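You operate a simulated robot arm through the tools that you are given. There is no shell and no other tool.

You run a simulated robot arm. Do the job below in one go: nothing can be reset, and whatever is moved stays where it is left.

## Task
Soak the burnt pan in hot water, then scrub it clean.
Fine: hot tap, a fifth to half full; when suds show, pour out into the sink; scrub on the prep area, red brush back. Set down upright: red brush. What is to be rubbed or washed off counts as gone when no trace of it is left.

Only the result counts: the job must be done as asked and must still hold three seconds after the hand-in. Knocking over, shifting, dropping, spilling or breaking anything else fails it.

## Robot
A 7-joint arm with a three-finger gripper, fixed in place. Base frame: the origin is on the floor under the middle of its stand, x ahead of it, y to its left, z up; the work surface is at about z = 900. Units: mm, rad, N and s.
It reaches about 1342 mm from its shoulder. Its first joint turns from -2.897 to 2.897 rad. Payload 2.69 kg.
Tool frame: the origin (TCP) lies between the finger pads and is the grasp point; the fingertips stand 30 mm ahead of it; z points along the fingers, y is the line along which they close. The gripper opens to 128 mm; its body begins 117 mm behind the TCP.
Orientation is that of the tool frame in the base frame, as a unit quaternion [w, x, y, z]. With the fingers straight down and closing along the base's y, the tool's x points along the base's -x, its y along +y and its z along -z.

## Interface
- The arm moves only by the tool step_arm. Its argument "deltas" is one flat list of numbers, 7 for each row, row after row: the shift along the base's x, y, z in mm, then the turn, a rotation vector about the base's x, y, z in rad, then the finger opening in mm, from 0 to 128. In form: [x, y, z, ax, ay, az, grip, x, y, z, ax, ay, az, grip, ...]. A call has 1 to 20 rows; each row is the pose to reach, as a shift and turn from the pose commanded when the call began. Each row takes 0.2 s and may step no farther than 50 mm and 0.15 rad from the row before; otherwise, or with a gripper value out of range, the whole call is refused. A pose out of reach is approached as far as the arm can. The call stops where the force on the tool passes 70 N (or 10 N more than at its start, if that is more) or the arm is blocked; 0.2 s more then pass. Each finger travels about 127 mm/s and halts on what it meets, pressing with about 34 N; the grip force reading is that of the motor and also rises with nothing between the fingers. The clock runs only during rows and for 0.2 s after the last one: add rows that repeat a pose to give the fingers time. It gives the time, the measured TCP pose, the force on the tool (base axes), the opening and the grip force at its end, in the units of the frame above (readings bear some noise), with the torque about the TCP (base axes, N m) and any sound that the robot's microphone picked up.
- Cameras (640 x 400 px; columns grow to the right, rows downward): "scene" is fixed at [226.2, 646.9, 1569.8]; the picture's right is [-0.60, -0.80, 0.00], its down [-0.59, 0.44, -0.67] and it looks along [0.54, -0.40, -0.74] (base axes); focal length 294 px, centre (320, 200). "wrist" rides on the gripper at [58, 54, -131] in the tool frame; the picture's right is [-0.68, 0.74, 0.00], its down [-0.62, -0.57, -0.55] and it looks along [-0.40, -0.37, 0.84] (tool axes); focal length 234 px, centre (320, 200). There is no depth. A picture from a camera that has moved, and an enlarged one, comes with that camera's place and axes in the base frame and with its lens. The place of the scene camera against the robot may be out by one fixed shift of up to 12 mm in any direction.
- get_image(camera): a new picture of that camera. It takes no simulated time.
- move_column(by): moves the trunk up (or, below 0, down) by that many mm; the arm rides with it, the base frame stays. It gives what a move gives, with no picture.
- enlarge(camera, box): a new picture of the part [left, top, right, bottom] of that camera's present view, enlarged. It takes no simulated time.
- job_done(): hands the job in; it is judged then, once.

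Nothing tells you positions but the pictures and the camera data. Unless the task says otherwise, let go and move clear before handing in.

The tools are called after "Emit:" as a command line: name --argument value ..., lists and objects as JSON in quotes. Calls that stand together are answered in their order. step_arm: Moves the arm, as the interface text tells. Its arguments: {"type":"object","properties":{"deltas":{"type":"array"}},"required":["deltas"]} The other tools are called the same way: move_column (by) moves the trunk up or down; get_image (camera) takes a picture; enlarge (camera, box) takes an enlarged picture of a part of a camera's view; job_done () hands the job in.

At the start:

```text
time_s: 0.0
tool_pos: [558.2, 417.9, 1244.4]
tool_rot: [0.0, 0.0, 1.0, 0.0]
force: [-0.3, 0.0, 0.3]
torque: [0.0, -0.03, 0.03]
gripper_width: 127.7
finger_force: 0.0
trunk travel left (down, up): [-275.0, 75.0]
```

scene: 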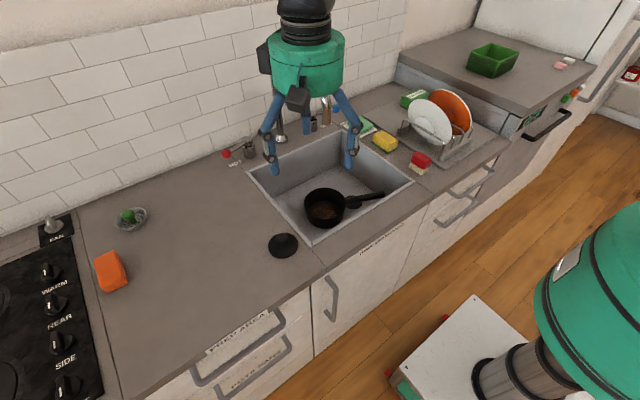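
wrist: 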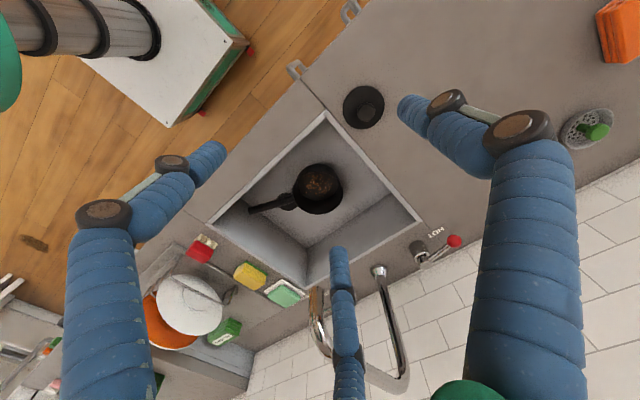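

I see a sink with a burnt pan in it, a faucet with a hot lever (red knob), brush/sponge items to the right of the sink. I'll look closer before moving anything.

Emit:
enlarge --camera "scene" --box '[220, 80, 420, 260]'

Emit:
enlarge --camera "scene" --box '[340, 60, 520, 200]'

Emit:
enlarge --camera "scene" --box '[0, 180, 320, 400]'

Emit:
enlarge --camera "wrist" --box '[140, 60, 480, 380]'

```text
2.22 times, centred on (320, 170) of scene
camera zoom: at [226.2, 646.9, 1569.8], right [-0.6, -0.8, 0.0], down [-0.59, 0.44, -0.67], along [0.54, -0.4, -0.74], focal length 653 px, centre (320, 267)
```

zoom: 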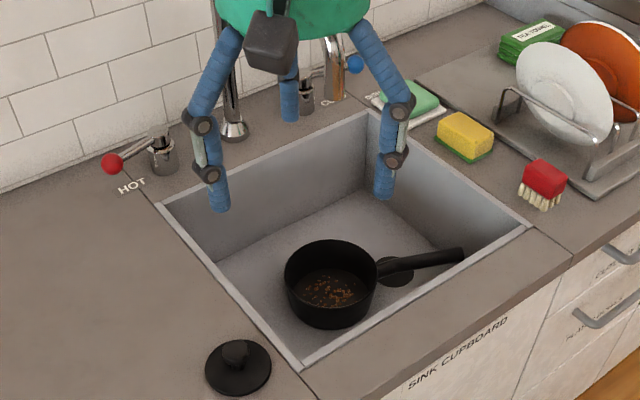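

```text
2.86 times, centred on (430, 130) of scene
camera zoom: at [226.2, 646.9, 1569.8], right [-0.6, -0.8, 0.0], down [-0.59, 0.44, -0.67], along [0.54, -0.4, -0.74], focal length 840 px, centre (6, 400)
```

zoom: 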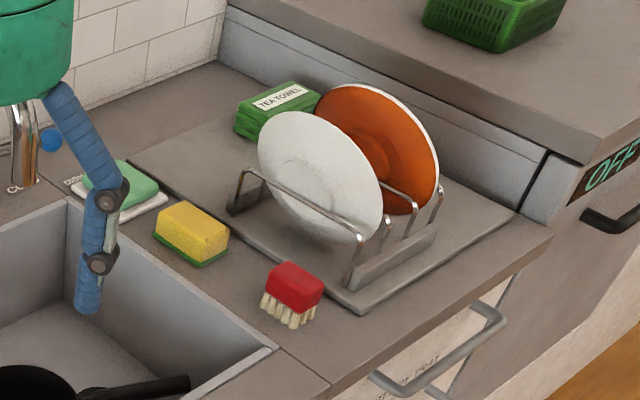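

```text
1.82 times, centred on (160, 290) of scene
camera zoom: at [226.2, 646.9, 1569.8], right [-0.6, -0.8, 0.0], down [-0.59, 0.44, -0.67], along [0.54, -0.4, -0.74], focal length 535 px, centre (611, 36)
```

zoom: 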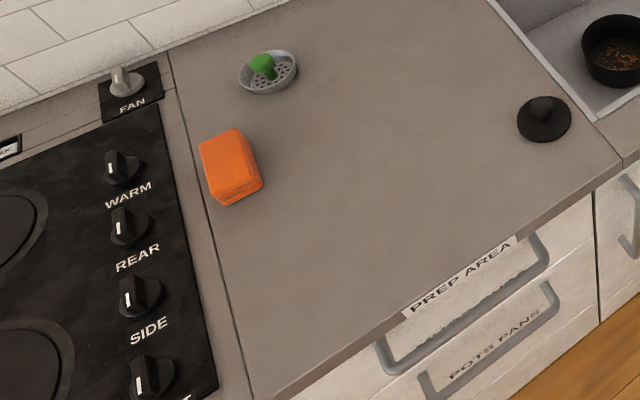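

```text
1.25 times, centred on (310, 220) of wrist
camera zoom: at [501.8, 470.2, 1375.4], right [0.68, 0.74, 0.0], down [0.62, -0.57, 0.55], along [0.4, -0.37, -0.84], focal length 293 px, centre (332, 175)
```

zoom: 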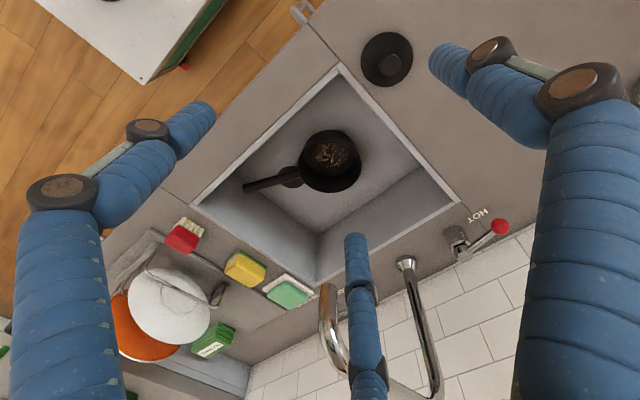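

The pan sits in the sink with its handle pointing right (towards -y), the hot lever is on the left behind the sink, and the red brush is on the right counter. First I'll test how the fingers close in free air.

Emit:
step_arm --deltas '[0, 0, 0, 0, 0, 0, 64, 0, 0, 0, 0, 0, 0, 64, 0, 0, 0, 0, 0, 0, 64, 0, 0, 0, 0, 0, 0, 64]'

Emit:
get_image --camera "wrist"

Emit:
step_arm --deltas '[0, 0, 0, 0, 0, 0, 0, 0, 0, 0, 0, 0, 0, 0, 0, 0, 0, 0, 0, 0, 0, 0, 0, 0, 0, 0, 0, 0]'

Emit:
get_image --camera "wrist"

Emit:
get_image --camera "scene"

```text
time_s: 1.0
tool_pos: [559.1, 416.5, 1244.0]
tool_rot: [0.0, 0.0, 1.0, 0.0]
force: [-0.6, -0.1, 0.5]
torque: [0.01, 0.01, 0.01]
gripper_width: 64.0
finger_force: 0.0
trunk travel left (down, up): [-275.0, 75.0]
```

```text
taken
camera wrist: at [501.8, 470.2, 1375.3], right [0.68, 0.74, 0.0], down [0.62, -0.57, 0.55], along [0.4, -0.37, -0.84], focal length 234 px, centre (320, 200)
```

wrist: 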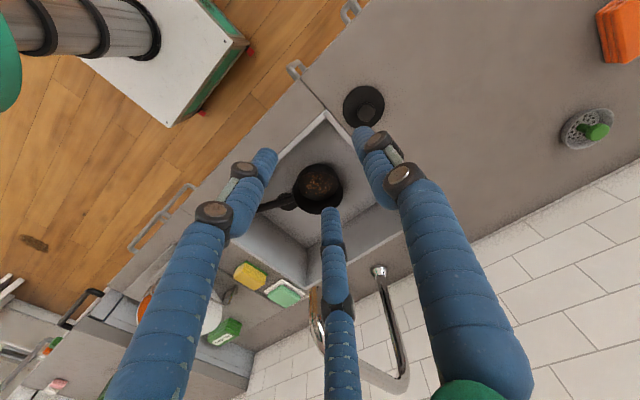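

```text
time_s: 2.0
tool_pos: [559.1, 418.0, 1244.7]
tool_rot: [0.0, 0.001, 1.0, 0.0]
force: [-0.6, -0.4, -1.3]
torque: [0.02, 0.04, 0.0]
gripper_width: 2.3
finger_force: 31.4
trunk travel left (down, up): [-275.0, 75.0]
```

```text
taken
camera wrist: at [501.7, 470.2, 1375.3], right [0.68, 0.74, 0.0], down [0.62, -0.57, 0.55], along [0.4, -0.37, -0.84], focal length 234 px, centre (320, 200)
```

wrist: 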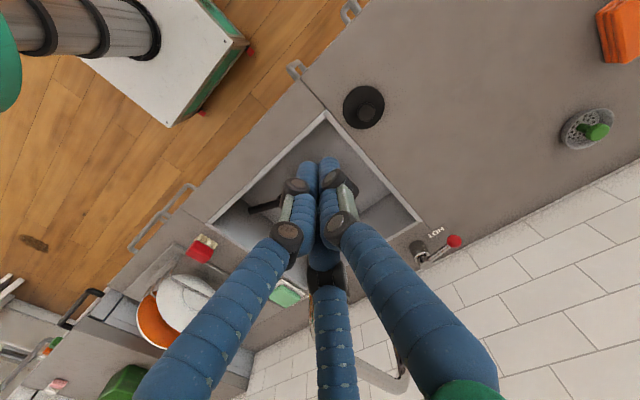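

```text
taken
```

scene: 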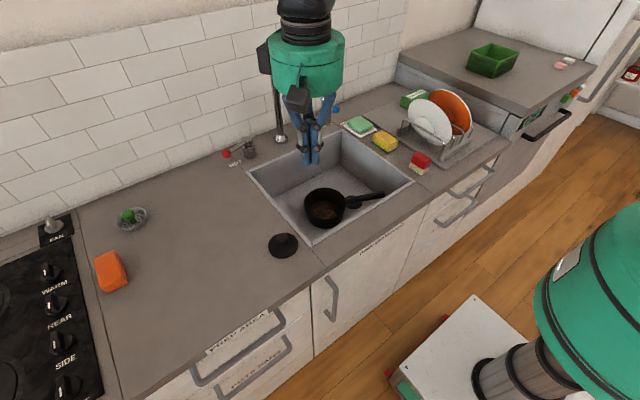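

The fingers close radially, 120° apart (one on +y, two on the -y side). Now I'll back the hand away to see the sink, faucet and pan clearly.

Emit:
step_arm --deltas '[-40, 0, 20, 0, 0, 0, 30, -80, 0, 40, 0, 0, 0, 60, -120, 0, 60, 0, 0, 0, 60, -160, 0, 80, 0, 0, 0, 60, -200, 0, 100, 0, 0, 0, 60]'

Emit:
get_image --camera "wrist"

Emit:
enlarge --camera "scene" --box '[210, 70, 450, 250]'

```text
time_s: 3.2
tool_pos: [361.9, 416.4, 1341.7]
tool_rot: [0.0, 0.0, 1.0, 0.001]
force: [-0.5, -0.6, -0.7]
torque: [-0.01, -0.04, -0.02]
gripper_width: 59.7
finger_force: 0.0
trunk travel left (down, up): [-275.0, 75.0]
```

```text
taken
camera wrist: at [303.9, 468.9, 1472.3], right [0.68, 0.74, 0.0], down [0.62, -0.57, 0.55], along [0.4, -0.37, -0.84], focal length 234 px, centre (320, 200)
```

wrist: 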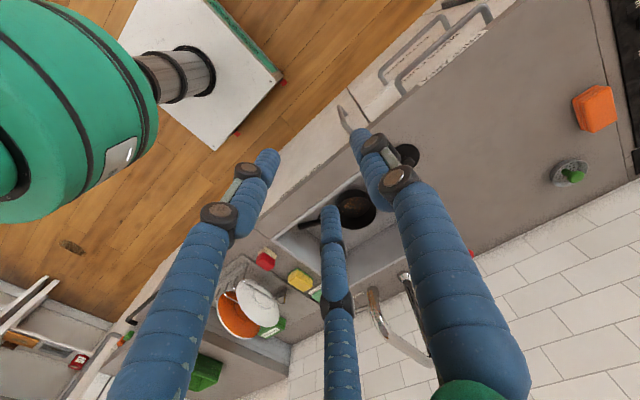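

```text
2.22 times, centred on (330, 160) of scene
camera zoom: at [226.2, 646.9, 1569.8], right [-0.6, -0.8, 0.0], down [-0.59, 0.44, -0.67], along [0.54, -0.4, -0.74], focal length 653 px, centre (298, 289)
```

zoom: 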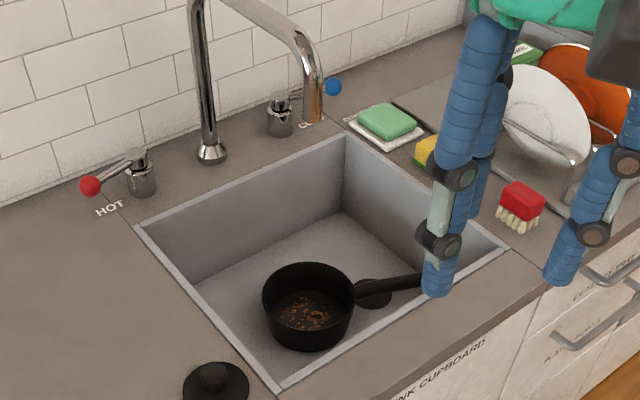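

Next I'll turn the hand 45° so its camera looks straight ahead over the sink and faucet, to measure positions from a second viewpoint.

Emit:
step_arm --deltas '[10, -33, 0, 0, 0, 0.131, 80, 20, -66, 0, 0, 0, 0.262, 100, 30, -100, 0, 0, 0, 0.393, 128, 40, -133, 0, 0, 0, 0.524, 128, 50, -166, 0, 0, 0, 0.654, 128, 60, -200, 0, 0, 0, 0.785, 128, 60, -200, 0, 0, 0, 0.785, 128]'

Emit:
get_image --camera "wrist"

Emit:
get_image --camera "scene"

```text
time_s: 4.8
tool_pos: [420.9, 217.0, 1342.3]
tool_rot: [0.0, -0.383, 0.924, 0.0]
force: [-0.7, 0.2, -0.2]
torque: [0.01, 0.01, 0.03]
gripper_width: 128.1
finger_force: 0.0
trunk travel left (down, up): [-275.0, 75.0]
```

```text
taken
camera wrist: at [342.8, 212.3, 1473.4], right [-0.04, 1.0, 0.0], down [0.84, 0.04, 0.55], along [0.55, 0.02, -0.84], focal length 234 px, centre (320, 200)
```

wrist: 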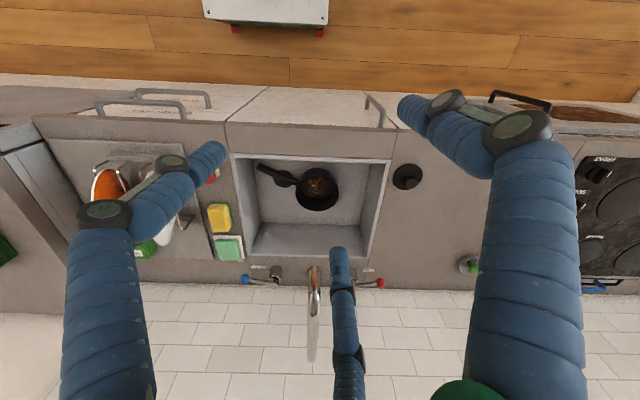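

```text
taken
```

scene: 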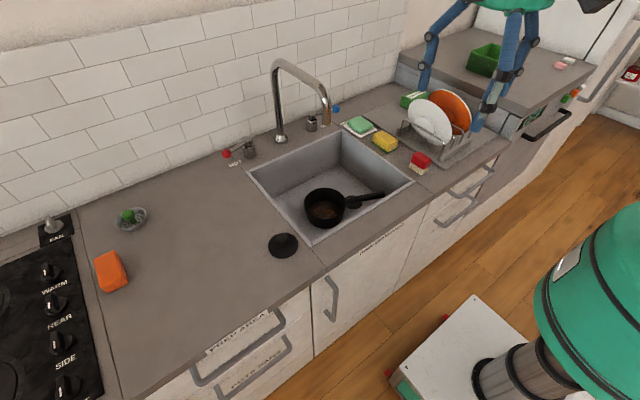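

The view is now clear in both cameras. I'll enlarge the details.

Emit:
enlarge --camera "wrist" --box '[200, 130, 420, 300]'

Emit:
enlarge --camera "scene" --box '[220, 50, 380, 180]'

Emit:
enlarge --camera "scene" --box '[240, 130, 460, 260]'

Emit:
enlarge --camera "wrist" --box '[220, 230, 420, 330]'

```text
2.35 times, centred on (310, 215) of wrist
camera zoom: at [342.8, 212.3, 1473.4], right [-0.04, 1.0, 0.0], down [0.84, 0.04, 0.55], along [0.55, 0.02, -0.84], focal length 551 px, centre (344, 165)
```

zoom: 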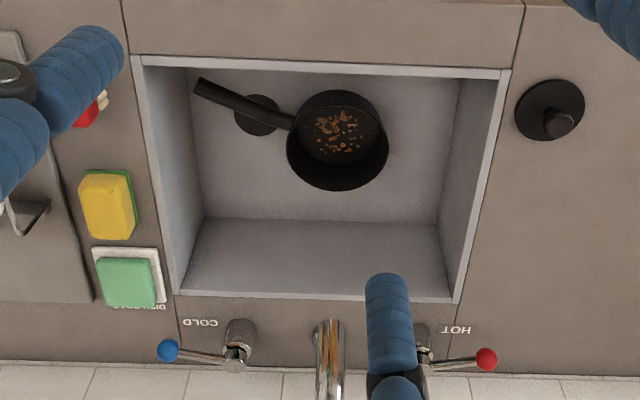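

```text
3.08 times, centred on (300, 115) of scene
camera zoom: at [226.2, 646.9, 1569.8], right [-0.6, -0.8, 0.0], down [-0.59, 0.44, -0.67], along [0.54, -0.4, -0.74], focal length 905 px, centre (382, 462)
```

zoom: 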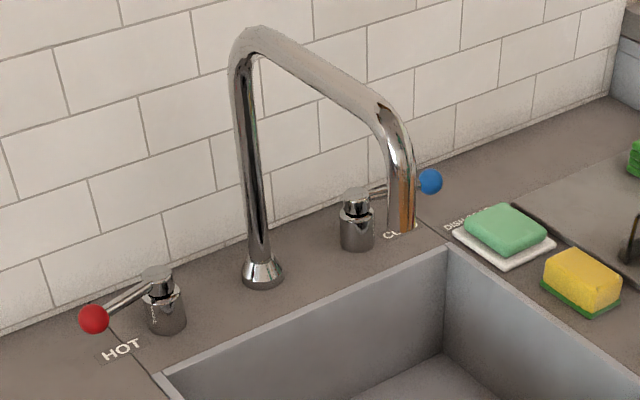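

```text
2.91 times, centred on (350, 195) of scene
camera zoom: at [226.2, 646.9, 1569.8], right [-0.6, -0.8, 0.0], down [-0.59, 0.44, -0.67], along [0.54, -0.4, -0.74], focal length 855 px, centre (233, 214)
```

zoom: 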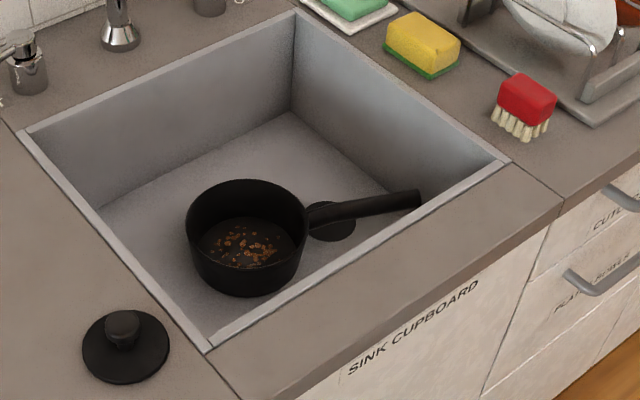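

```text
3.20 times, centred on (320, 280) of wrist
camera zoom: at [342.8, 212.3, 1473.4], right [-0.04, 1.0, 0.0], down [0.84, 0.04, 0.55], along [0.55, 0.02, -0.84], focal length 749 px, centre (320, -56)
```

zoom: 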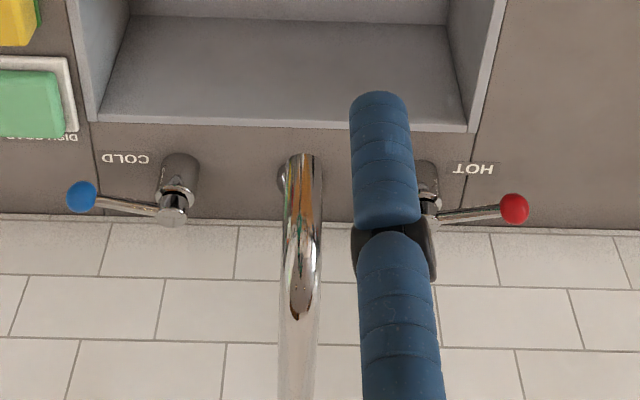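

The pan already sits right under the spout outlet (about x 760, y 219), so it needn't be moved to fill it. The hot lever ball is near (996, 444, 966). I'll move the hand over there for a closer look.

Emit:
step_arm --deltas '[23.7, 37, 0, 0, 0, -0.0873, 128, 47.4, 74, 0, 0, 0, -0.1746, 128, 71.1, 111, 0, 0, 0, -0.262, 128, 94.8, 148, 0, 0, 0, -0.349, 128, 118.5, 185, 0, 0, 0, -0.4365, 128, 142, 222, 0, 0, 0, -0.524, 128, 184.5, 222, -12, 0, 0, -0.524, 128, 227, 222, -24, 0, 0, -0.524, 128, 269.5, 222, -36, 0, 0, -0.524, 128, 312, 222, -48, 0, 0, -0.524, 128, 354.5, 222, -60, 0, 0, -0.524, 128, 397, 222, -72, 0, 0, -0.524, 128, 439.5, 222, -84, 0, 0, -0.524, 128, 482, 222, -96, 0, 0, -0.524, 128, 482, 222, -96, 0, 0, -0.524, 128]'

Emit:
get_image --camera "wrist"

Emit:
get_image --camera "scene"

```text
time_s: 8.0
tool_pos: [902.0, 443.5, 1249.9]
tool_rot: [0.001, -0.13, 0.991, -0.001]
force: [1.0, 0.4, -0.5]
torque: [-0.04, 0.07, -0.02]
gripper_width: 128.0
finger_force: 0.1
trunk travel left (down, up): [-275.0, 75.0]
```

```text
taken
camera wrist: at [832.7, 479.0, 1380.9], right [0.46, 0.89, 0.0], down [0.74, -0.39, 0.55], along [0.49, -0.25, -0.84], focal length 234 px, centre (320, 200)
```

wrist: 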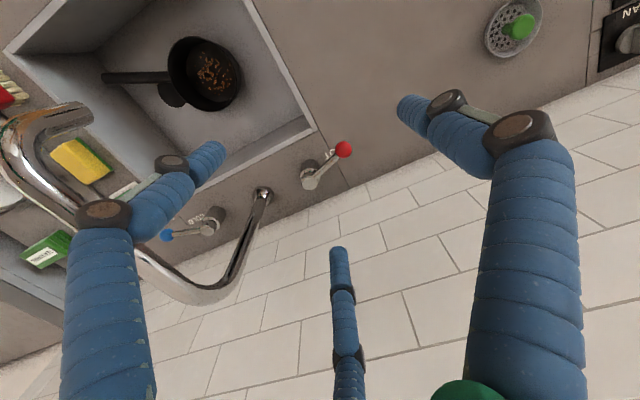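

```text
taken
```

scene: 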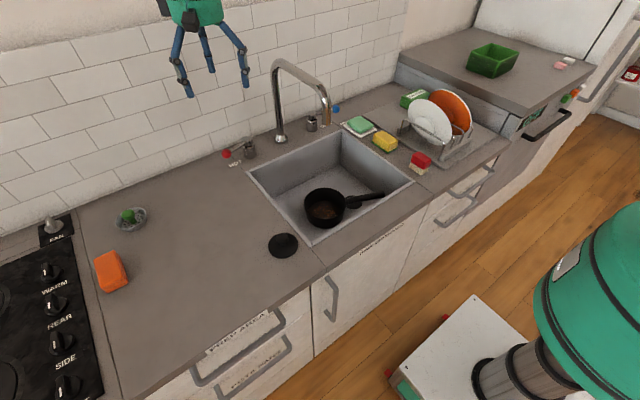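

Emit:
enlarge --camera "wrist" --box '[230, 100, 430, 225]'

Emit:
enlarge --camera "wrist" --box '[80, 0, 320, 150]'

```text
3.20 times, centred on (330, 162) of wrist
camera zoom: at [832.7, 479.0, 1380.9], right [0.46, 0.89, 0.0], down [0.74, -0.39, 0.55], along [0.49, -0.25, -0.84], focal length 749 px, centre (288, 320)
```

zoom: 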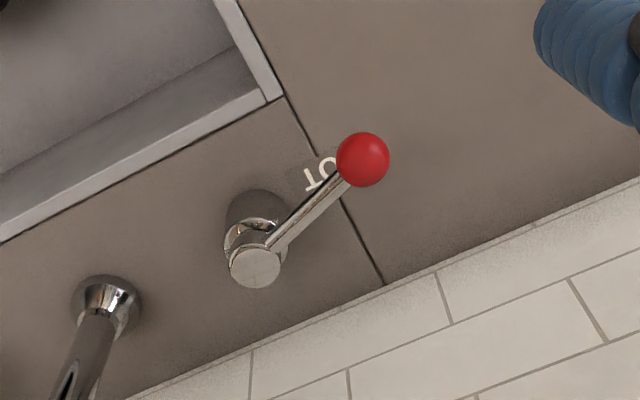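

```text
2.67 times, centred on (200, 75) of wrist
camera zoom: at [832.7, 479.0, 1380.9], right [0.46, 0.89, 0.0], down [0.74, -0.39, 0.55], along [0.49, -0.25, -0.84], focal length 624 px, centre (640, 533)
```

zoom: 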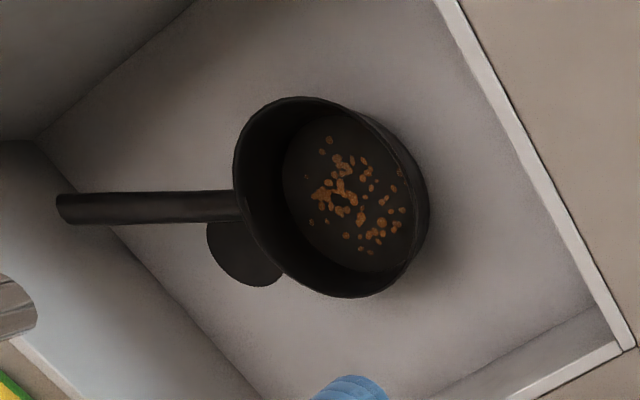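

The ball fixes at about (994, 444, 966), with the post at (1021, 359), so the lever radius is about 90 mm. I'll bring the open hand over the ball and descend to cage it.

Emit:
step_arm --deltas '[32, 1.5, -30, 0, 0, 0, 110, 64, 3, -60, 0, 0, 0, 100, 94, 4.6, -90, 0, 0, 0, 100, 94, 4.6, -130, 0, 0, 0, 90, 94, 4.6, -170, 0, 0, 0, 90, 94, 4.6, -190, 0, 0, 0, 90, 94, 4.6, -190, 0, 0, 0, 90]'

Emit:
get_image --camera "wrist"

Emit:
enlarge --camera "scene" --box '[180, 50, 340, 180]'

```text
time_s: 9.6
tool_pos: [993.6, 443.5, 1059.3]
tool_rot: [0.0, -0.131, 0.991, 0.001]
force: [-0.7, -0.5, 0.5]
torque: [0.02, -0.02, -0.02]
gripper_width: 89.9
finger_force: 0.0
out of reach, approached as far as the arm can: row 3
trunk travel left (down, up): [-275.0, 75.0]
```

```text
taken
camera wrist: at [924.7, 478.8, 1189.8], right [0.46, 0.89, 0.0], down [0.74, -0.39, 0.55], along [0.49, -0.25, -0.84], focal length 234 px, centre (320, 200)
```

wrist: 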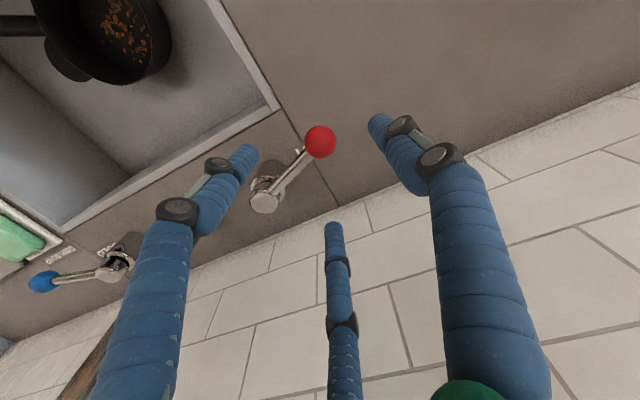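

```text
3.08 times, centred on (260, 115) of scene
camera zoom: at [226.2, 646.9, 1569.8], right [-0.6, -0.8, 0.0], down [-0.59, 0.44, -0.67], along [0.54, -0.4, -0.74], focal length 905 px, centre (505, 462)
```

zoom: 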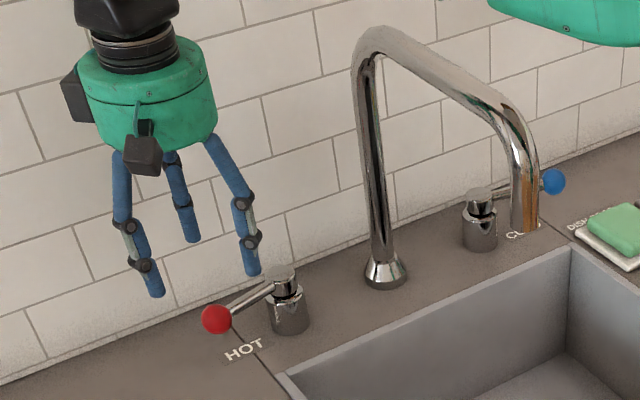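

Emit:
step_arm --deltas '[0, 0, -40, 0, 0, 0, 90, 0, 0, -75, 0, 0, 0, 90, 0, 0, -92, 0, 0, 0, 80, 0, 0, -92, 0, 0, 0, 60, 0, 0, -92, 0, 0, 0, 46, 0, 0, -92, 0, 0, 0, 46]'

Emit:
get_image --camera "wrist"

Emit:
enlarge --camera "scene" --box '[180, 50, 340, 180]'

```text
time_s: 11.0
tool_pos: [994.5, 444.4, 966.3]
tool_rot: [0.0, -0.13, 0.991, 0.0]
force: [0.0, 0.5, -0.3]
torque: [0.0, 0.0, 0.0]
gripper_width: 45.8
finger_force: 0.0
trunk travel left (down, up): [-275.0, 75.0]
```

```text
taken
camera wrist: at [925.9, 480.6, 1097.4], right [0.46, 0.89, 0.0], down [0.74, -0.39, 0.55], along [0.49, -0.25, -0.84], focal length 234 px, centre (320, 200)
```

wrist: 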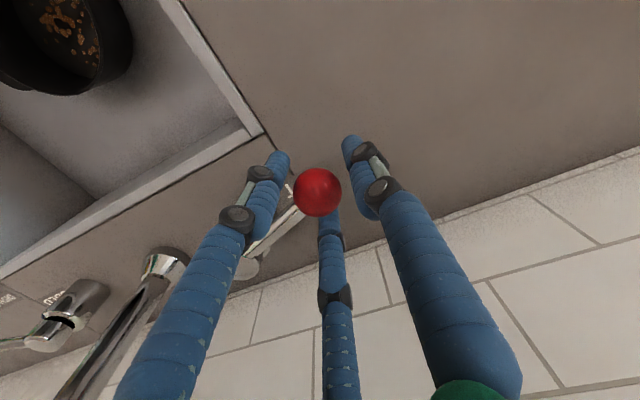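

```text
3.08 times, centred on (260, 115) of scene
camera zoom: at [226.2, 646.9, 1569.8], right [-0.6, -0.8, 0.0], down [-0.59, 0.44, -0.67], along [0.54, -0.4, -0.74], focal length 905 px, centre (505, 462)
```

zoom: 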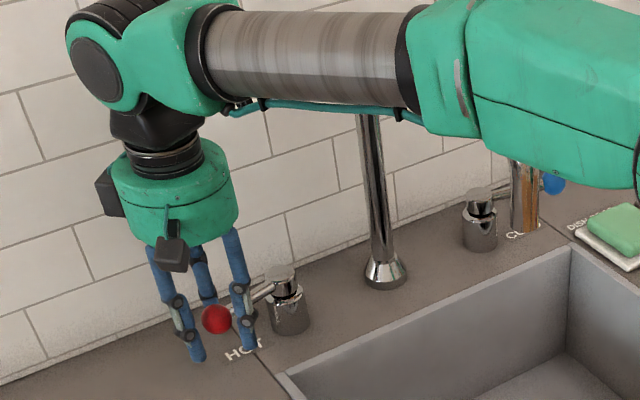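

Emit:
get_image --camera "scene"

```text
taken
```

scene: 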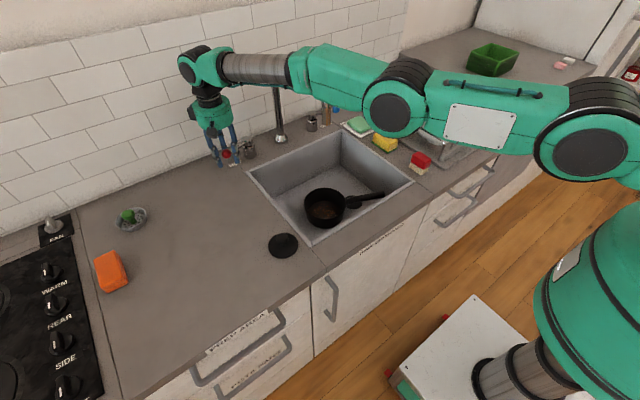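

The ball is caged. I'll try a small sweep toward the front (about 15–18°) and see whether the lever turns and water flows.

Emit:
step_arm --deltas '[-9, -3.5, 0, 0, 0, 0.1, 46, -18, -7.5, 0, 0, 0, 0.2, 46, -25, -12, 0, 0, 0, 0.3, 46]'

Emit:
get_image --camera "wrist"

Emit:
get_image --camera "scene"

```text
time_s: 11.8
tool_pos: [971.3, 430.1, 965.2]
tool_rot: [0.0, -0.278, 0.961, 0.001]
force: [1.2, 0.5, 0.1]
torque: [-0.02, 0.04, 0.0]
gripper_width: 45.8
finger_force: 0.0
trunk travel left (down, up): [-275.0, 75.0]
```

```text
taken
camera wrist: at [894.0, 444.3, 1096.6], right [0.18, 0.98, 0.0], down [0.82, -0.15, 0.55], along [0.54, -0.1, -0.84], focal length 234 px, centre (320, 200)
```

wrist: 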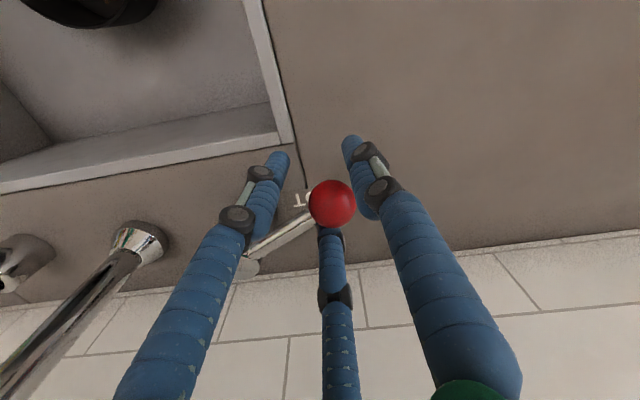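

```text
taken
```

scene: 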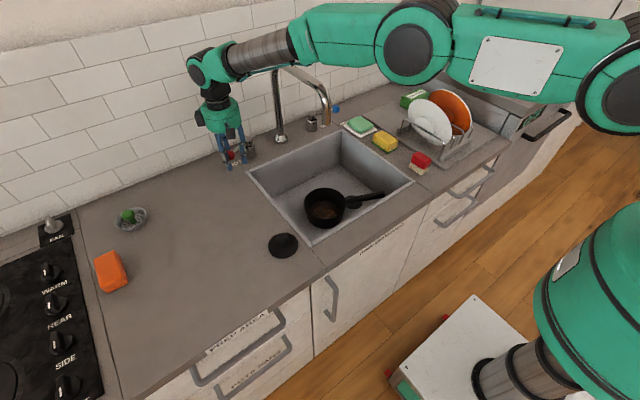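

The lever moves with the hand (about 10° so far). I'll check whether water is flowing.

Emit:
enlarge --camera "scene" --box '[260, 50, 400, 240]'

```text
2.11 times, centred on (330, 145) of scene
camera zoom: at [226.2, 646.9, 1569.8], right [-0.6, -0.8, 0.0], down [-0.59, 0.44, -0.67], along [0.54, -0.4, -0.74], focal length 619 px, centre (299, 316)
```

zoom: 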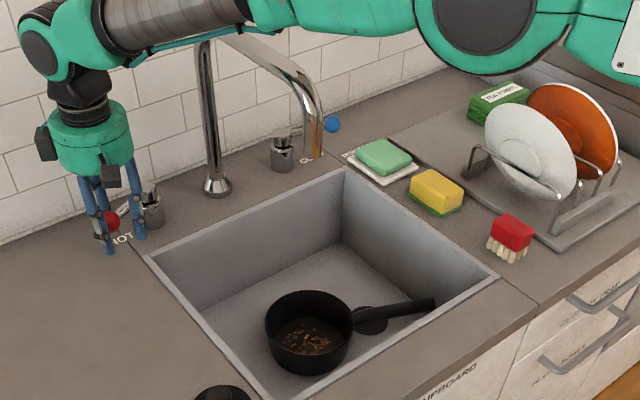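

Emit:
step_arm --deltas '[-9, -7.5, 0, 0, 0, 0.13, 46, -17, -15.6, 0, 0, 0, 0.26, 46]'

Emit:
enlarge --camera "scene" --box '[210, 50, 400, 240]'

Emit:
get_image --camera "wrist"

```text
time_s: 12.4
tool_pos: [952.7, 417.4, 967.1]
tool_rot: [-0.001, -0.4, 0.917, 0.001]
force: [-0.2, 0.3, 1.5]
torque: [0.02, -0.07, 0.01]
gripper_width: 46.0
finger_force: 0.1
trunk travel left (down, up): [-275.0, 75.0]
```

```text
2.11 times, centred on (305, 145) of scene
camera zoom: at [226.2, 646.9, 1569.8], right [-0.6, -0.8, 0.0], down [-0.59, 0.44, -0.67], along [0.54, -0.4, -0.74], focal length 619 px, centre (352, 316)
```

zoom: 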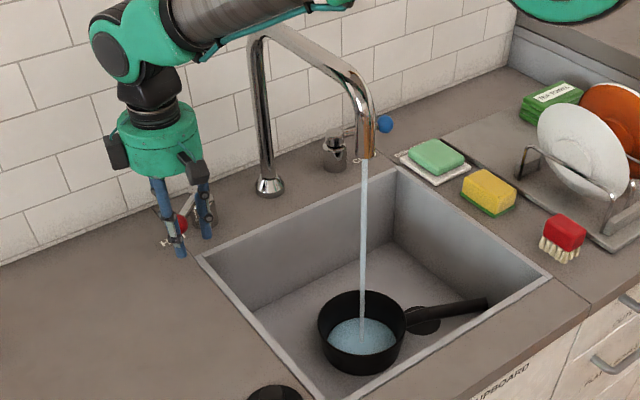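

```text
taken
camera wrist: at [874.3, 408.9, 1097.5], right [-0.08, 1.0, 0.0], down [0.83, 0.07, 0.55], along [0.55, 0.04, -0.84], focal length 234 px, centre (320, 200)
```

wrist: 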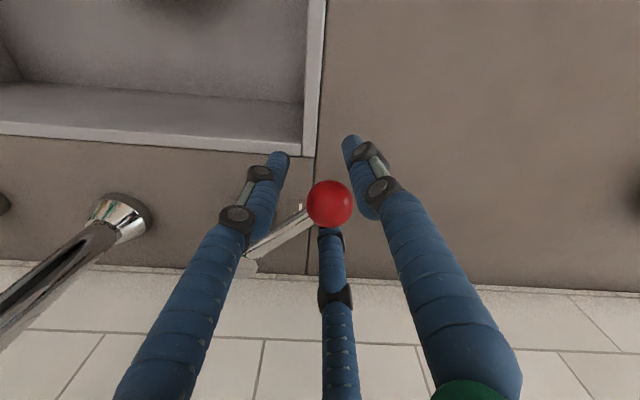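

Water is flowing straight into the pan. I'll check the level before letting more time pass.

Emit:
enlarge --camera "scene" --box '[290, 170, 390, 240]'

```text
5.71 times, centred on (340, 205) of scene
camera zoom: at [226.2, 646.9, 1569.8], right [-0.6, -0.8, 0.0], down [-0.59, 0.44, -0.67], along [0.54, -0.4, -0.74], focal length 1680 px, centre (206, 171)
```

zoom: 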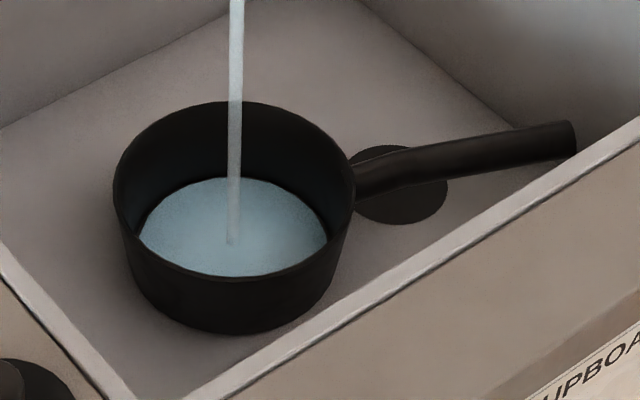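

Emit:
step_arm --deltas '[0, 0, 0, 0, 0, 0, 46, 0, 0, 0, 0, 0, 0, 46]'

Emit:
enlarge --camera "scene" --box '[290, 170, 390, 240]'

```text
time_s: 13.0
tool_pos: [953.9, 415.9, 965.9]
tool_rot: [0.0, -0.399, 0.917, 0.0]
force: [-0.3, 0.0, -0.1]
torque: [-0.04, 0.0, 0.0]
gripper_width: 46.0
finger_force: 0.0
trunk travel left (down, up): [-275.0, 75.0]
```

```text
5.71 times, centred on (340, 205) of scene
camera zoom: at [226.2, 646.9, 1569.8], right [-0.6, -0.8, 0.0], down [-0.59, 0.44, -0.67], along [0.54, -0.4, -0.74], focal length 1680 px, centre (206, 171)
```

zoom: 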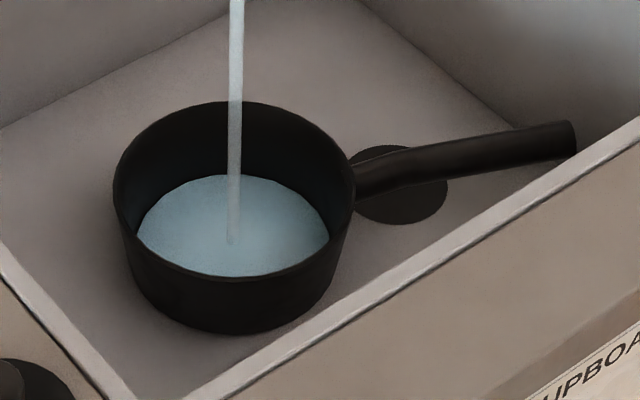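

Level is rising slowly (roughly 5 mm/s). I'll hold for a couple of seconds more and recheck.

Emit:
step_arm --deltas '[0, 0, 0, 0, 0, 0, 46, 0, 0, 0, 0, 0, 0, 46, 0, 0, 0, 0, 0, 0, 46, 0, 0, 0, 0, 0, 0, 46, 0, 0, 0, 0, 0, 0, 46, 0, 0, 0, 0, 0, 0, 46, 0, 0, 0, 0, 0, 0, 46]'

Emit:
enlarge --camera "scene" --box '[290, 170, 390, 240]'

```text
time_s: 14.6
tool_pos: [953.4, 416.7, 965.4]
tool_rot: [-0.001, -0.399, 0.917, -0.001]
force: [-0.4, -0.1, 0.5]
torque: [0.01, 0.02, 0.0]
gripper_width: 45.9
finger_force: 0.1
trunk travel left (down, up): [-275.0, 75.0]
```

```text
5.71 times, centred on (340, 205) of scene
camera zoom: at [226.2, 646.9, 1569.8], right [-0.6, -0.8, 0.0], down [-0.59, 0.44, -0.67], along [0.54, -0.4, -0.74], focal length 1680 px, centre (206, 171)
```

zoom: 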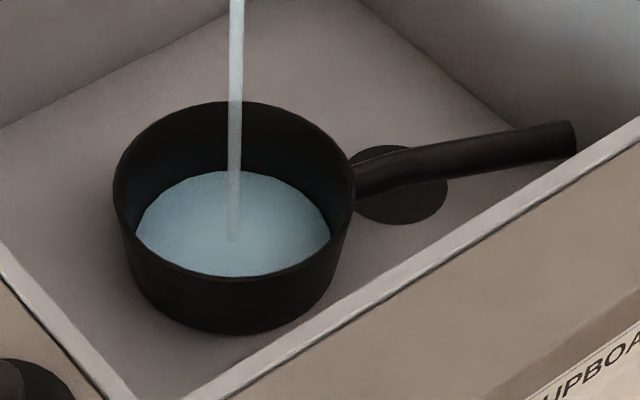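

Emit:
step_arm --deltas '[0, 0, 0, 0, 0, 0, 46, 0, 0, 0, 0, 0, 0, 46, 0, 0, 0, 0, 0, 0, 46, 0, 0, 0, 0, 0, 0, 46, 0, 0, 0, 0, 0, 0, 46, 0, 0, 0, 0, 0, 0, 46, 0, 0, 0, 0, 0, 0, 46, 0, 0, 0, 0, 0, 0, 46, 0, 0, 0, 0, 0, 0, 46, 0, 0, 0, 0, 0, 0, 46, 0, 0, 0, 0, 0, 0, 46, 0, 0, 0, 0, 0, 0, 46]'

Emit:
enlarge --camera "scene" --box '[290, 170, 390, 240]'

```text
time_s: 17.2
tool_pos: [953.4, 416.2, 965.6]
tool_rot: [0.001, -0.399, 0.917, 0.001]
force: [0.1, 0.5, -0.3]
torque: [-0.01, 0.01, -0.01]
gripper_width: 46.3
finger_force: 0.1
trunk travel left (down, up): [-275.0, 75.0]
```

```text
5.71 times, centred on (340, 205) of scene
camera zoom: at [226.2, 646.9, 1569.8], right [-0.6, -0.8, 0.0], down [-0.59, 0.44, -0.67], along [0.54, -0.4, -0.74], focal length 1680 px, centre (206, 171)
```

zoom: 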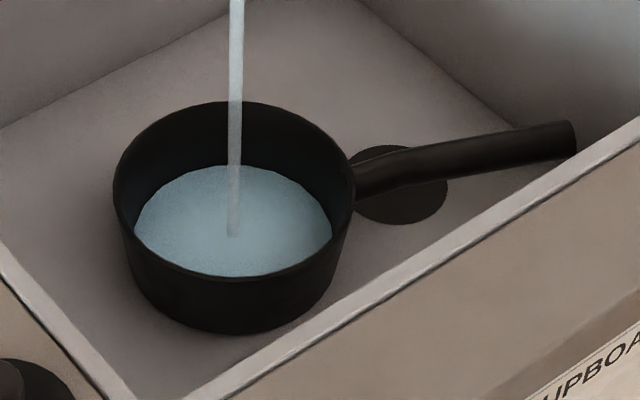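

Emit:
step_arm --deltas '[0, 0, 0, 0, 0, 0, 46, 0, 0, 0, 0, 0, 0, 46, 0, 0, 0, 0, 0, 0, 46, 0, 0, 0, 0, 0, 0, 46, 0, 0, 0, 0, 0, 0, 46, 0, 0, 0, 0, 0, 0, 46, 0, 0, 0, 0, 0, 0, 46, 0, 0, 0, 0, 0, 0, 46, 0, 0, 0, 0, 0, 0, 46, 0, 0, 0, 0, 0, 0, 46, 0, 0, 0, 0, 0, 0, 46, 0, 0, 0, 0, 0, 0, 46, 0, 0, 0, 0, 0, 0, 46, 0, 0, 0, 0, 0, 0, 46, 0, 0, 0, 0, 0, 0, 46, 0, 0, 0, 0, 0, 0, 46, 0, 0, 0, 0, 0, 0, 46, 0, 0, 0, 0, 0, 0, 46]'

Emit:
enlarge --camera "scene" --box '[290, 170, 390, 240]'

```text
time_s: 21.0
tool_pos: [952.5, 415.8, 965.5]
tool_rot: [0.0, -0.4, 0.917, 0.0]
force: [0.5, 0.2, -0.3]
torque: [-0.02, 0.01, -0.02]
gripper_width: 46.0
finger_force: 0.0
trunk travel left (down, up): [-275.0, 75.0]
```

```text
5.71 times, centred on (340, 205) of scene
camera zoom: at [226.2, 646.9, 1569.8], right [-0.6, -0.8, 0.0], down [-0.59, 0.44, -0.67], along [0.54, -0.4, -0.74], focal length 1680 px, centre (206, 171)
```

zoom: 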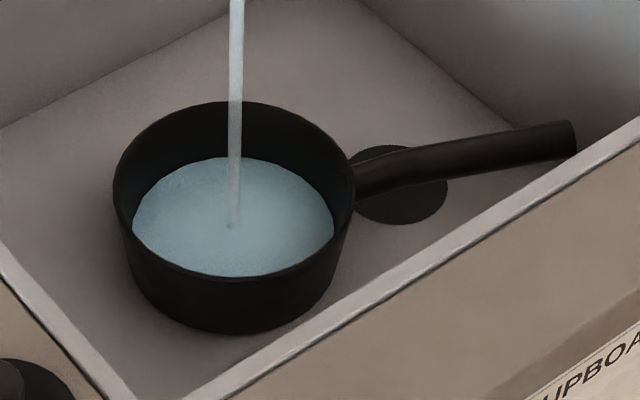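

The pan is about 28% full. I'll hold about 1 s more and then swing the lever back to closed in the same call.

Emit:
step_arm --deltas '[0, 0, 0, 0, 0, 0, 46, 0, 0, 0, 0, 0, 0, 46, 0, 0, 0, 0, 0, 0, 46, 0, 0, 0, 0, 0, 0, 46, 0, 0, 0, 0, 0, 0, 46, 9.3, 9.5, 0, 0, 0, -0.148, 46, 19.9, 17.6, 0, 0, 0, -0.297, 46, 31.6, 24, 0, 0, 0, -0.445, 46, 44.1, 28.6, 0, 0, 0, -0.593, 46, 50.2, 30.1, 0, 0, 0, -0.663, 46]'

Emit:
enlarge --camera "scene" --box '[290, 170, 390, 240]'

Emit:
get_image --camera "wrist"

```text
time_s: 23.2
tool_pos: [984.3, 437.5, 969.6]
tool_rot: [-0.001, -0.079, 0.997, 0.0]
force: [0.6, -0.1, -0.2]
torque: [0.02, 0.05, -0.04]
gripper_width: 45.6
finger_force: 0.0
out of reach, approached as far as the arm can: row 9, 10
trunk travel left (down, up): [-275.0, 75.0]
```

```text
5.71 times, centred on (340, 205) of scene
camera zoom: at [226.2, 646.9, 1569.8], right [-0.6, -0.8, 0.0], down [-0.59, 0.44, -0.67], along [0.54, -0.4, -0.74], focal length 1680 px, centre (206, 171)
```

zoom: 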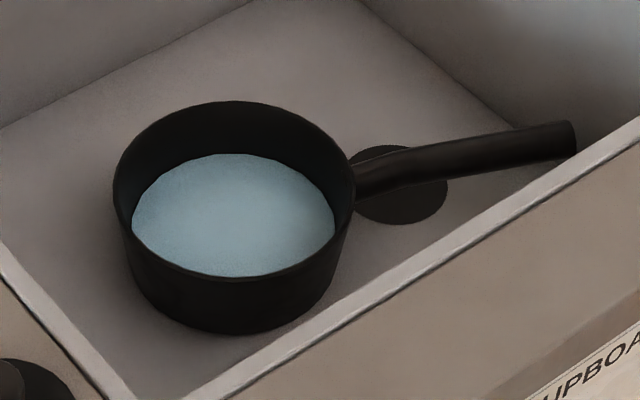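

```text
taken
camera wrist: at [919.7, 480.8, 1100.3], right [0.55, 0.83, 0.0], down [0.7, -0.46, 0.55], along [0.46, -0.3, -0.84], focal length 234 px, centre (320, 200)
```

wrist: 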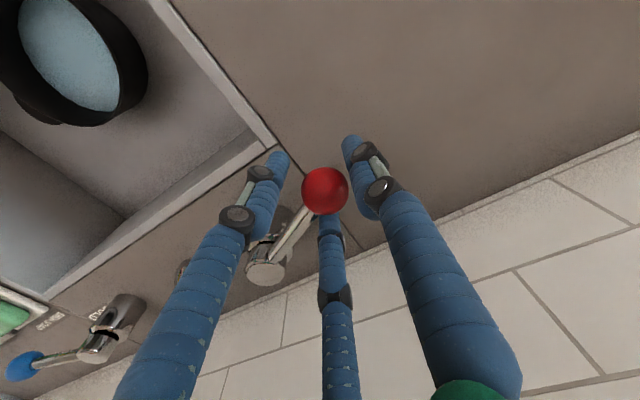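

Flow has stopped with the pan about a third full. The lever is still about 5° short of its original closed position because the hand ran out of reach, so I'll grip the ball and bring it back to exactly where it started.

Emit:
step_arm --deltas '[-8.2, -2.5, 0, 0, 0, 0.05, 46, -8.2, -2.5, 0, 0, 0, 0.103, 46, -8.2, -2.5, 0, 0, 0, 0.103, 46]'

Emit:
get_image --camera "wrist"

```text
time_s: 24.0
tool_pos: [976.9, 434.8, 967.8]
tool_rot: [0.0, -0.129, 0.992, 0.001]
force: [0.3, 0.2, -0.8]
torque: [-0.02, -0.01, 0.03]
gripper_width: 46.0
finger_force: 0.1
trunk travel left (down, up): [-275.0, 75.0]
```

```text
taken
camera wrist: at [906.6, 471.0, 1099.0], right [0.46, 0.89, 0.0], down [0.74, -0.39, 0.55], along [0.49, -0.25, -0.84], focal length 234 px, centre (320, 200)
```

wrist: 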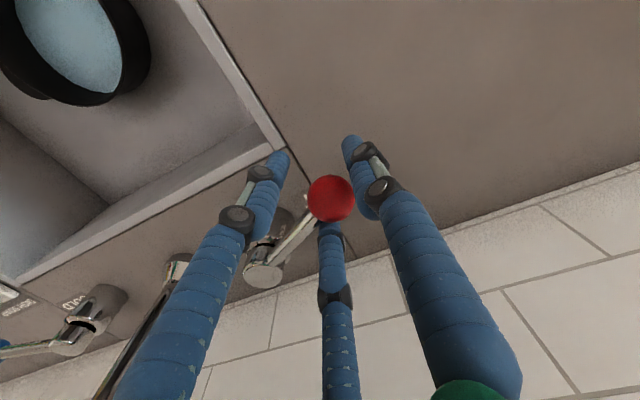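

Emit:
step_arm --deltas '[0, 0, 0, 0.05, -0.11, 0, 46, 4, 2, 0, 0.1, -0.22, 0, 46, 12, 6, 0, 0.1, -0.22, 0, 46, 20, 10, 0, 0.1, -0.22, 0, 46, 22, 11, 0, 0.1, -0.22, 0, 46]'

Emit:
get_image --camera "wrist"

Emit:
enlarge --camera "scene" --box '[180, 50, 340, 180]'

```text
time_s: 25.2
tool_pos: [999.1, 446.0, 967.7]
tool_rot: [0.116, -0.13, 0.984, 0.035]
force: [-0.5, 0.3, 1.5]
torque: [0.0, -0.03, 0.02]
gripper_width: 46.0
finger_force: 0.0
trunk travel left (down, up): [-275.0, 75.0]
```

```text
taken
camera wrist: at [902.3, 469.9, 1083.2], right [0.44, 0.88, 0.19], down [0.61, -0.45, 0.66], along [0.66, -0.18, -0.73], focal length 234 px, centre (320, 200)
```

wrist: 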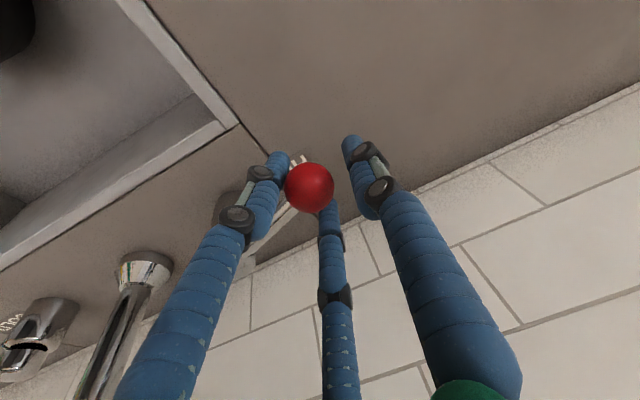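

```text
3.08 times, centred on (260, 115) of scene
camera zoom: at [226.2, 646.9, 1569.8], right [-0.6, -0.8, 0.0], down [-0.59, 0.44, -0.67], along [0.54, -0.4, -0.74], focal length 905 px, centre (505, 462)
```

zoom: 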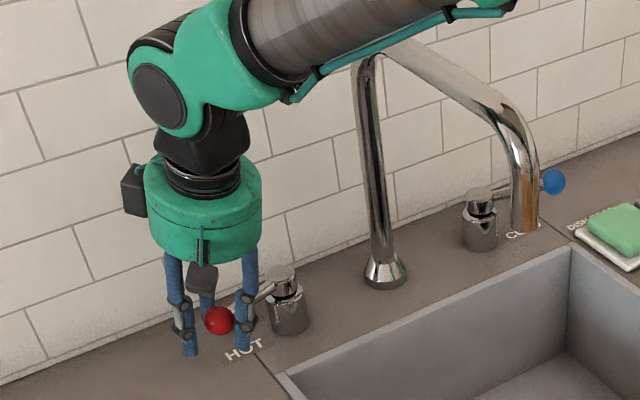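

Emit:
step_arm --deltas '[3, 1, 0, 0, 0, 0, 46, 6, 2, 0, 0, 0, 0, 46]'

Emit:
enlarge --camera "scene" --box '[180, 50, 340, 180]'

```text
time_s: 25.8
tool_pos: [1004.2, 449.4, 968.0]
tool_rot: [0.115, -0.13, 0.984, 0.035]
force: [-2.4, -2.0, -0.4]
torque: [0.03, 0.0, 0.04]
gripper_width: 49.0
finger_force: 2.4
trunk travel left (down, up): [-275.0, 75.0]
```

```text
3.08 times, centred on (260, 115) of scene
camera zoom: at [226.2, 646.9, 1569.8], right [-0.6, -0.8, 0.0], down [-0.59, 0.44, -0.67], along [0.54, -0.4, -0.74], focal length 905 px, centre (505, 462)
```

zoom: 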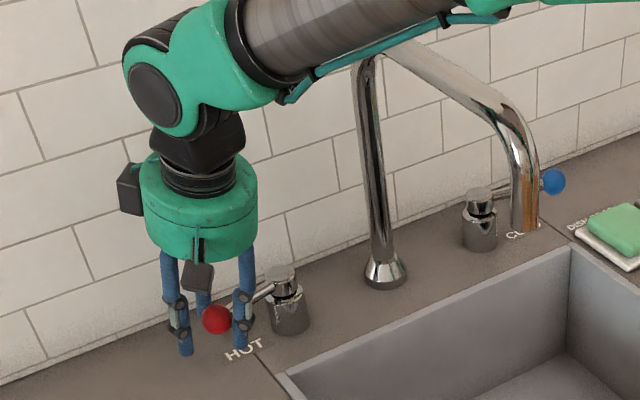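

The lever is against its closed stop at the original position. I'll open, lift off and look at the pan for suds.

Emit:
step_arm --deltas '[-8, -3, 0, 0, 0, 0, 60, -8, -3, 0, 0, 0, 0, 90, -8, -3, 20, 0, 0, 0, 90, -8, -3, 60, 0, 0, 0, 90, -15, -3, 100, 0, 0, 0, 90, -45, -3, 130, 0, 0, 0, 90, -80, -3, 150, 0, 0, 0, 90]'

Emit:
enlarge --camera "scene" --box '[290, 170, 390, 240]'

Emit:
get_image --camera "wrist"

Emit:
get_image --camera "scene"

```text
time_s: 27.4
tool_pos: [923.9, 447.0, 1119.6]
tool_rot: [0.115, -0.129, 0.984, 0.035]
force: [-0.2, 0.4, -0.3]
torque: [-0.01, -0.01, -0.01]
gripper_width: 90.2
finger_force: 0.0
trunk travel left (down, up): [-275.0, 75.0]
```

```text
5.71 times, centred on (340, 205) of scene
camera zoom: at [226.2, 646.9, 1569.8], right [-0.6, -0.8, 0.0], down [-0.59, 0.44, -0.67], along [0.54, -0.4, -0.74], focal length 1680 px, centre (206, 171)
```

zoom: 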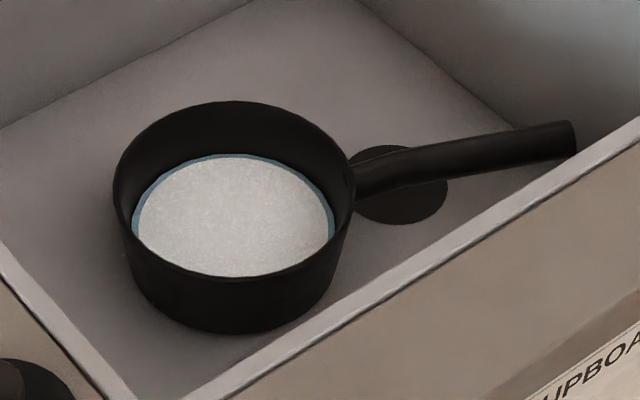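

```text
taken
camera wrist: at [826.7, 470.3, 1235.3], right [0.44, 0.88, 0.19], down [0.61, -0.45, 0.66], along [0.66, -0.18, -0.73], focal length 234 px, centre (320, 200)
```

wrist: 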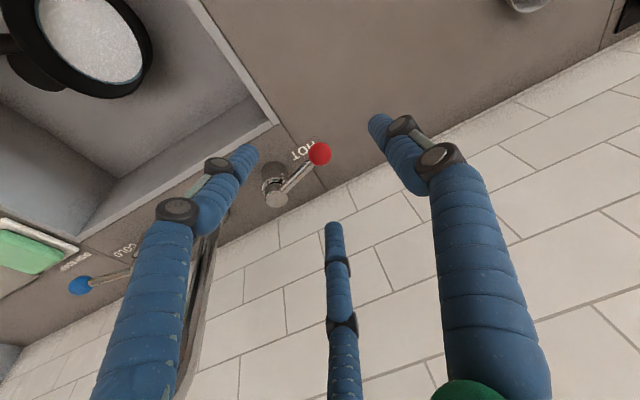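

```text
taken
```

scene: 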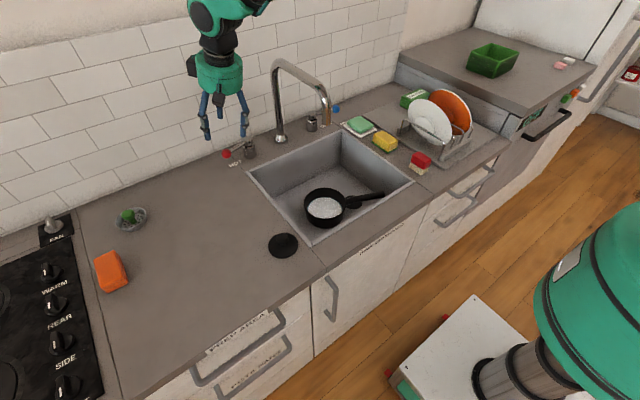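

Suds are showing. The tap is shut and the pan about a third full. Next I'll level the hand, come round the front of the spout and hover above the pan handle to measure it.

Emit:
step_arm --deltas '[-46, 0, 10, -0.05, 0.11, 0, 90, -92, 0, 20, -0.1, 0.22, 0, 90, -138, 0, 30, -0.1, 0.22, 0, 90, -184, 0, 30, -0.1, 0.22, 0, 90, -230, 0, 30, -0.1, 0.22, 0, 90, -276, 0, 30, -0.1, 0.22, 0, 90, -322, 0, 30, -0.1, 0.22, 0, 90]'

Emit:
step_arm --deltas '[0, -45, 0, 0, 0, 0.117, 90, 0, -90, 0, 0, 0, 0.234, 90, 0, -135, 0, 0, 0, 0.351, 90, 0, -180, 0, 0, 0, 0.468, 90, 0, -225, 0, 0, 0, 0.585, 90, 0, -270, 0, 0, 0, 0.702, 90, 0, -315, -10, 0, 0, 0.817, 90, 20, -335, -45, 0, 0, 0.817, 90, 60, -335, -75, 0, 0, 0.817, 90, 98, -335, -105, 0, 0, 0.817, 90, 98, -335, -149, 0, 0, 0.817, 90, 98, -335, -149, 0, 0, 0.817, 90]'

Emit:
get_image --camera "wrist"

Emit:
get_image --camera "scene"

```text
time_s: 29.0
tool_pos: [600.0, 442.2, 1146.7]
tool_rot: [0.0, -0.131, 0.991, -0.001]
force: [0.4, -0.7, 0.6]
torque: [-0.01, -0.01, -0.02]
gripper_width: 90.0
finger_force: 0.1
trunk travel left (down, up): [-275.0, 75.0]
```

```text
time_s: 31.6
tool_pos: [700.3, 109.9, 997.2]
tool_rot: [0.0, -0.513, 0.858, 0.0]
force: [1.2, 0.7, 0.1]
torque: [-0.02, 0.06, 0.02]
gripper_width: 89.9
finger_force: 0.0
trunk travel left (down, up): [-275.0, 75.0]
```

```text
taken
camera wrist: at [626.9, 83.2, 1129.1], right [-0.33, 0.94, 0.0], down [0.79, 0.28, 0.55], along [0.52, 0.18, -0.84], focal length 234 px, centre (320, 200)
```

wrist: 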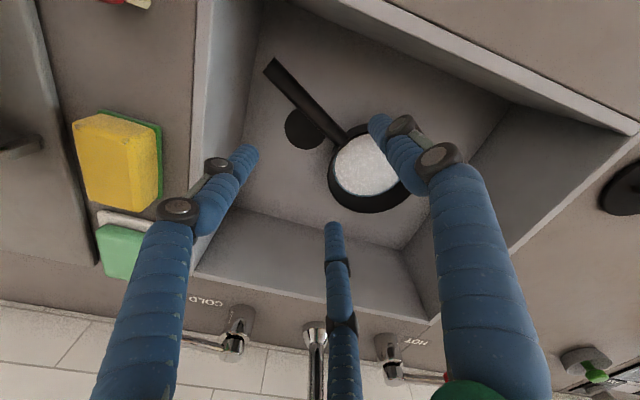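

```text
taken
```

scene: 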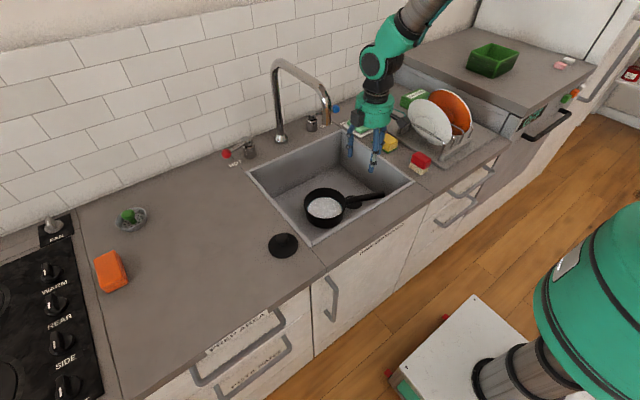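

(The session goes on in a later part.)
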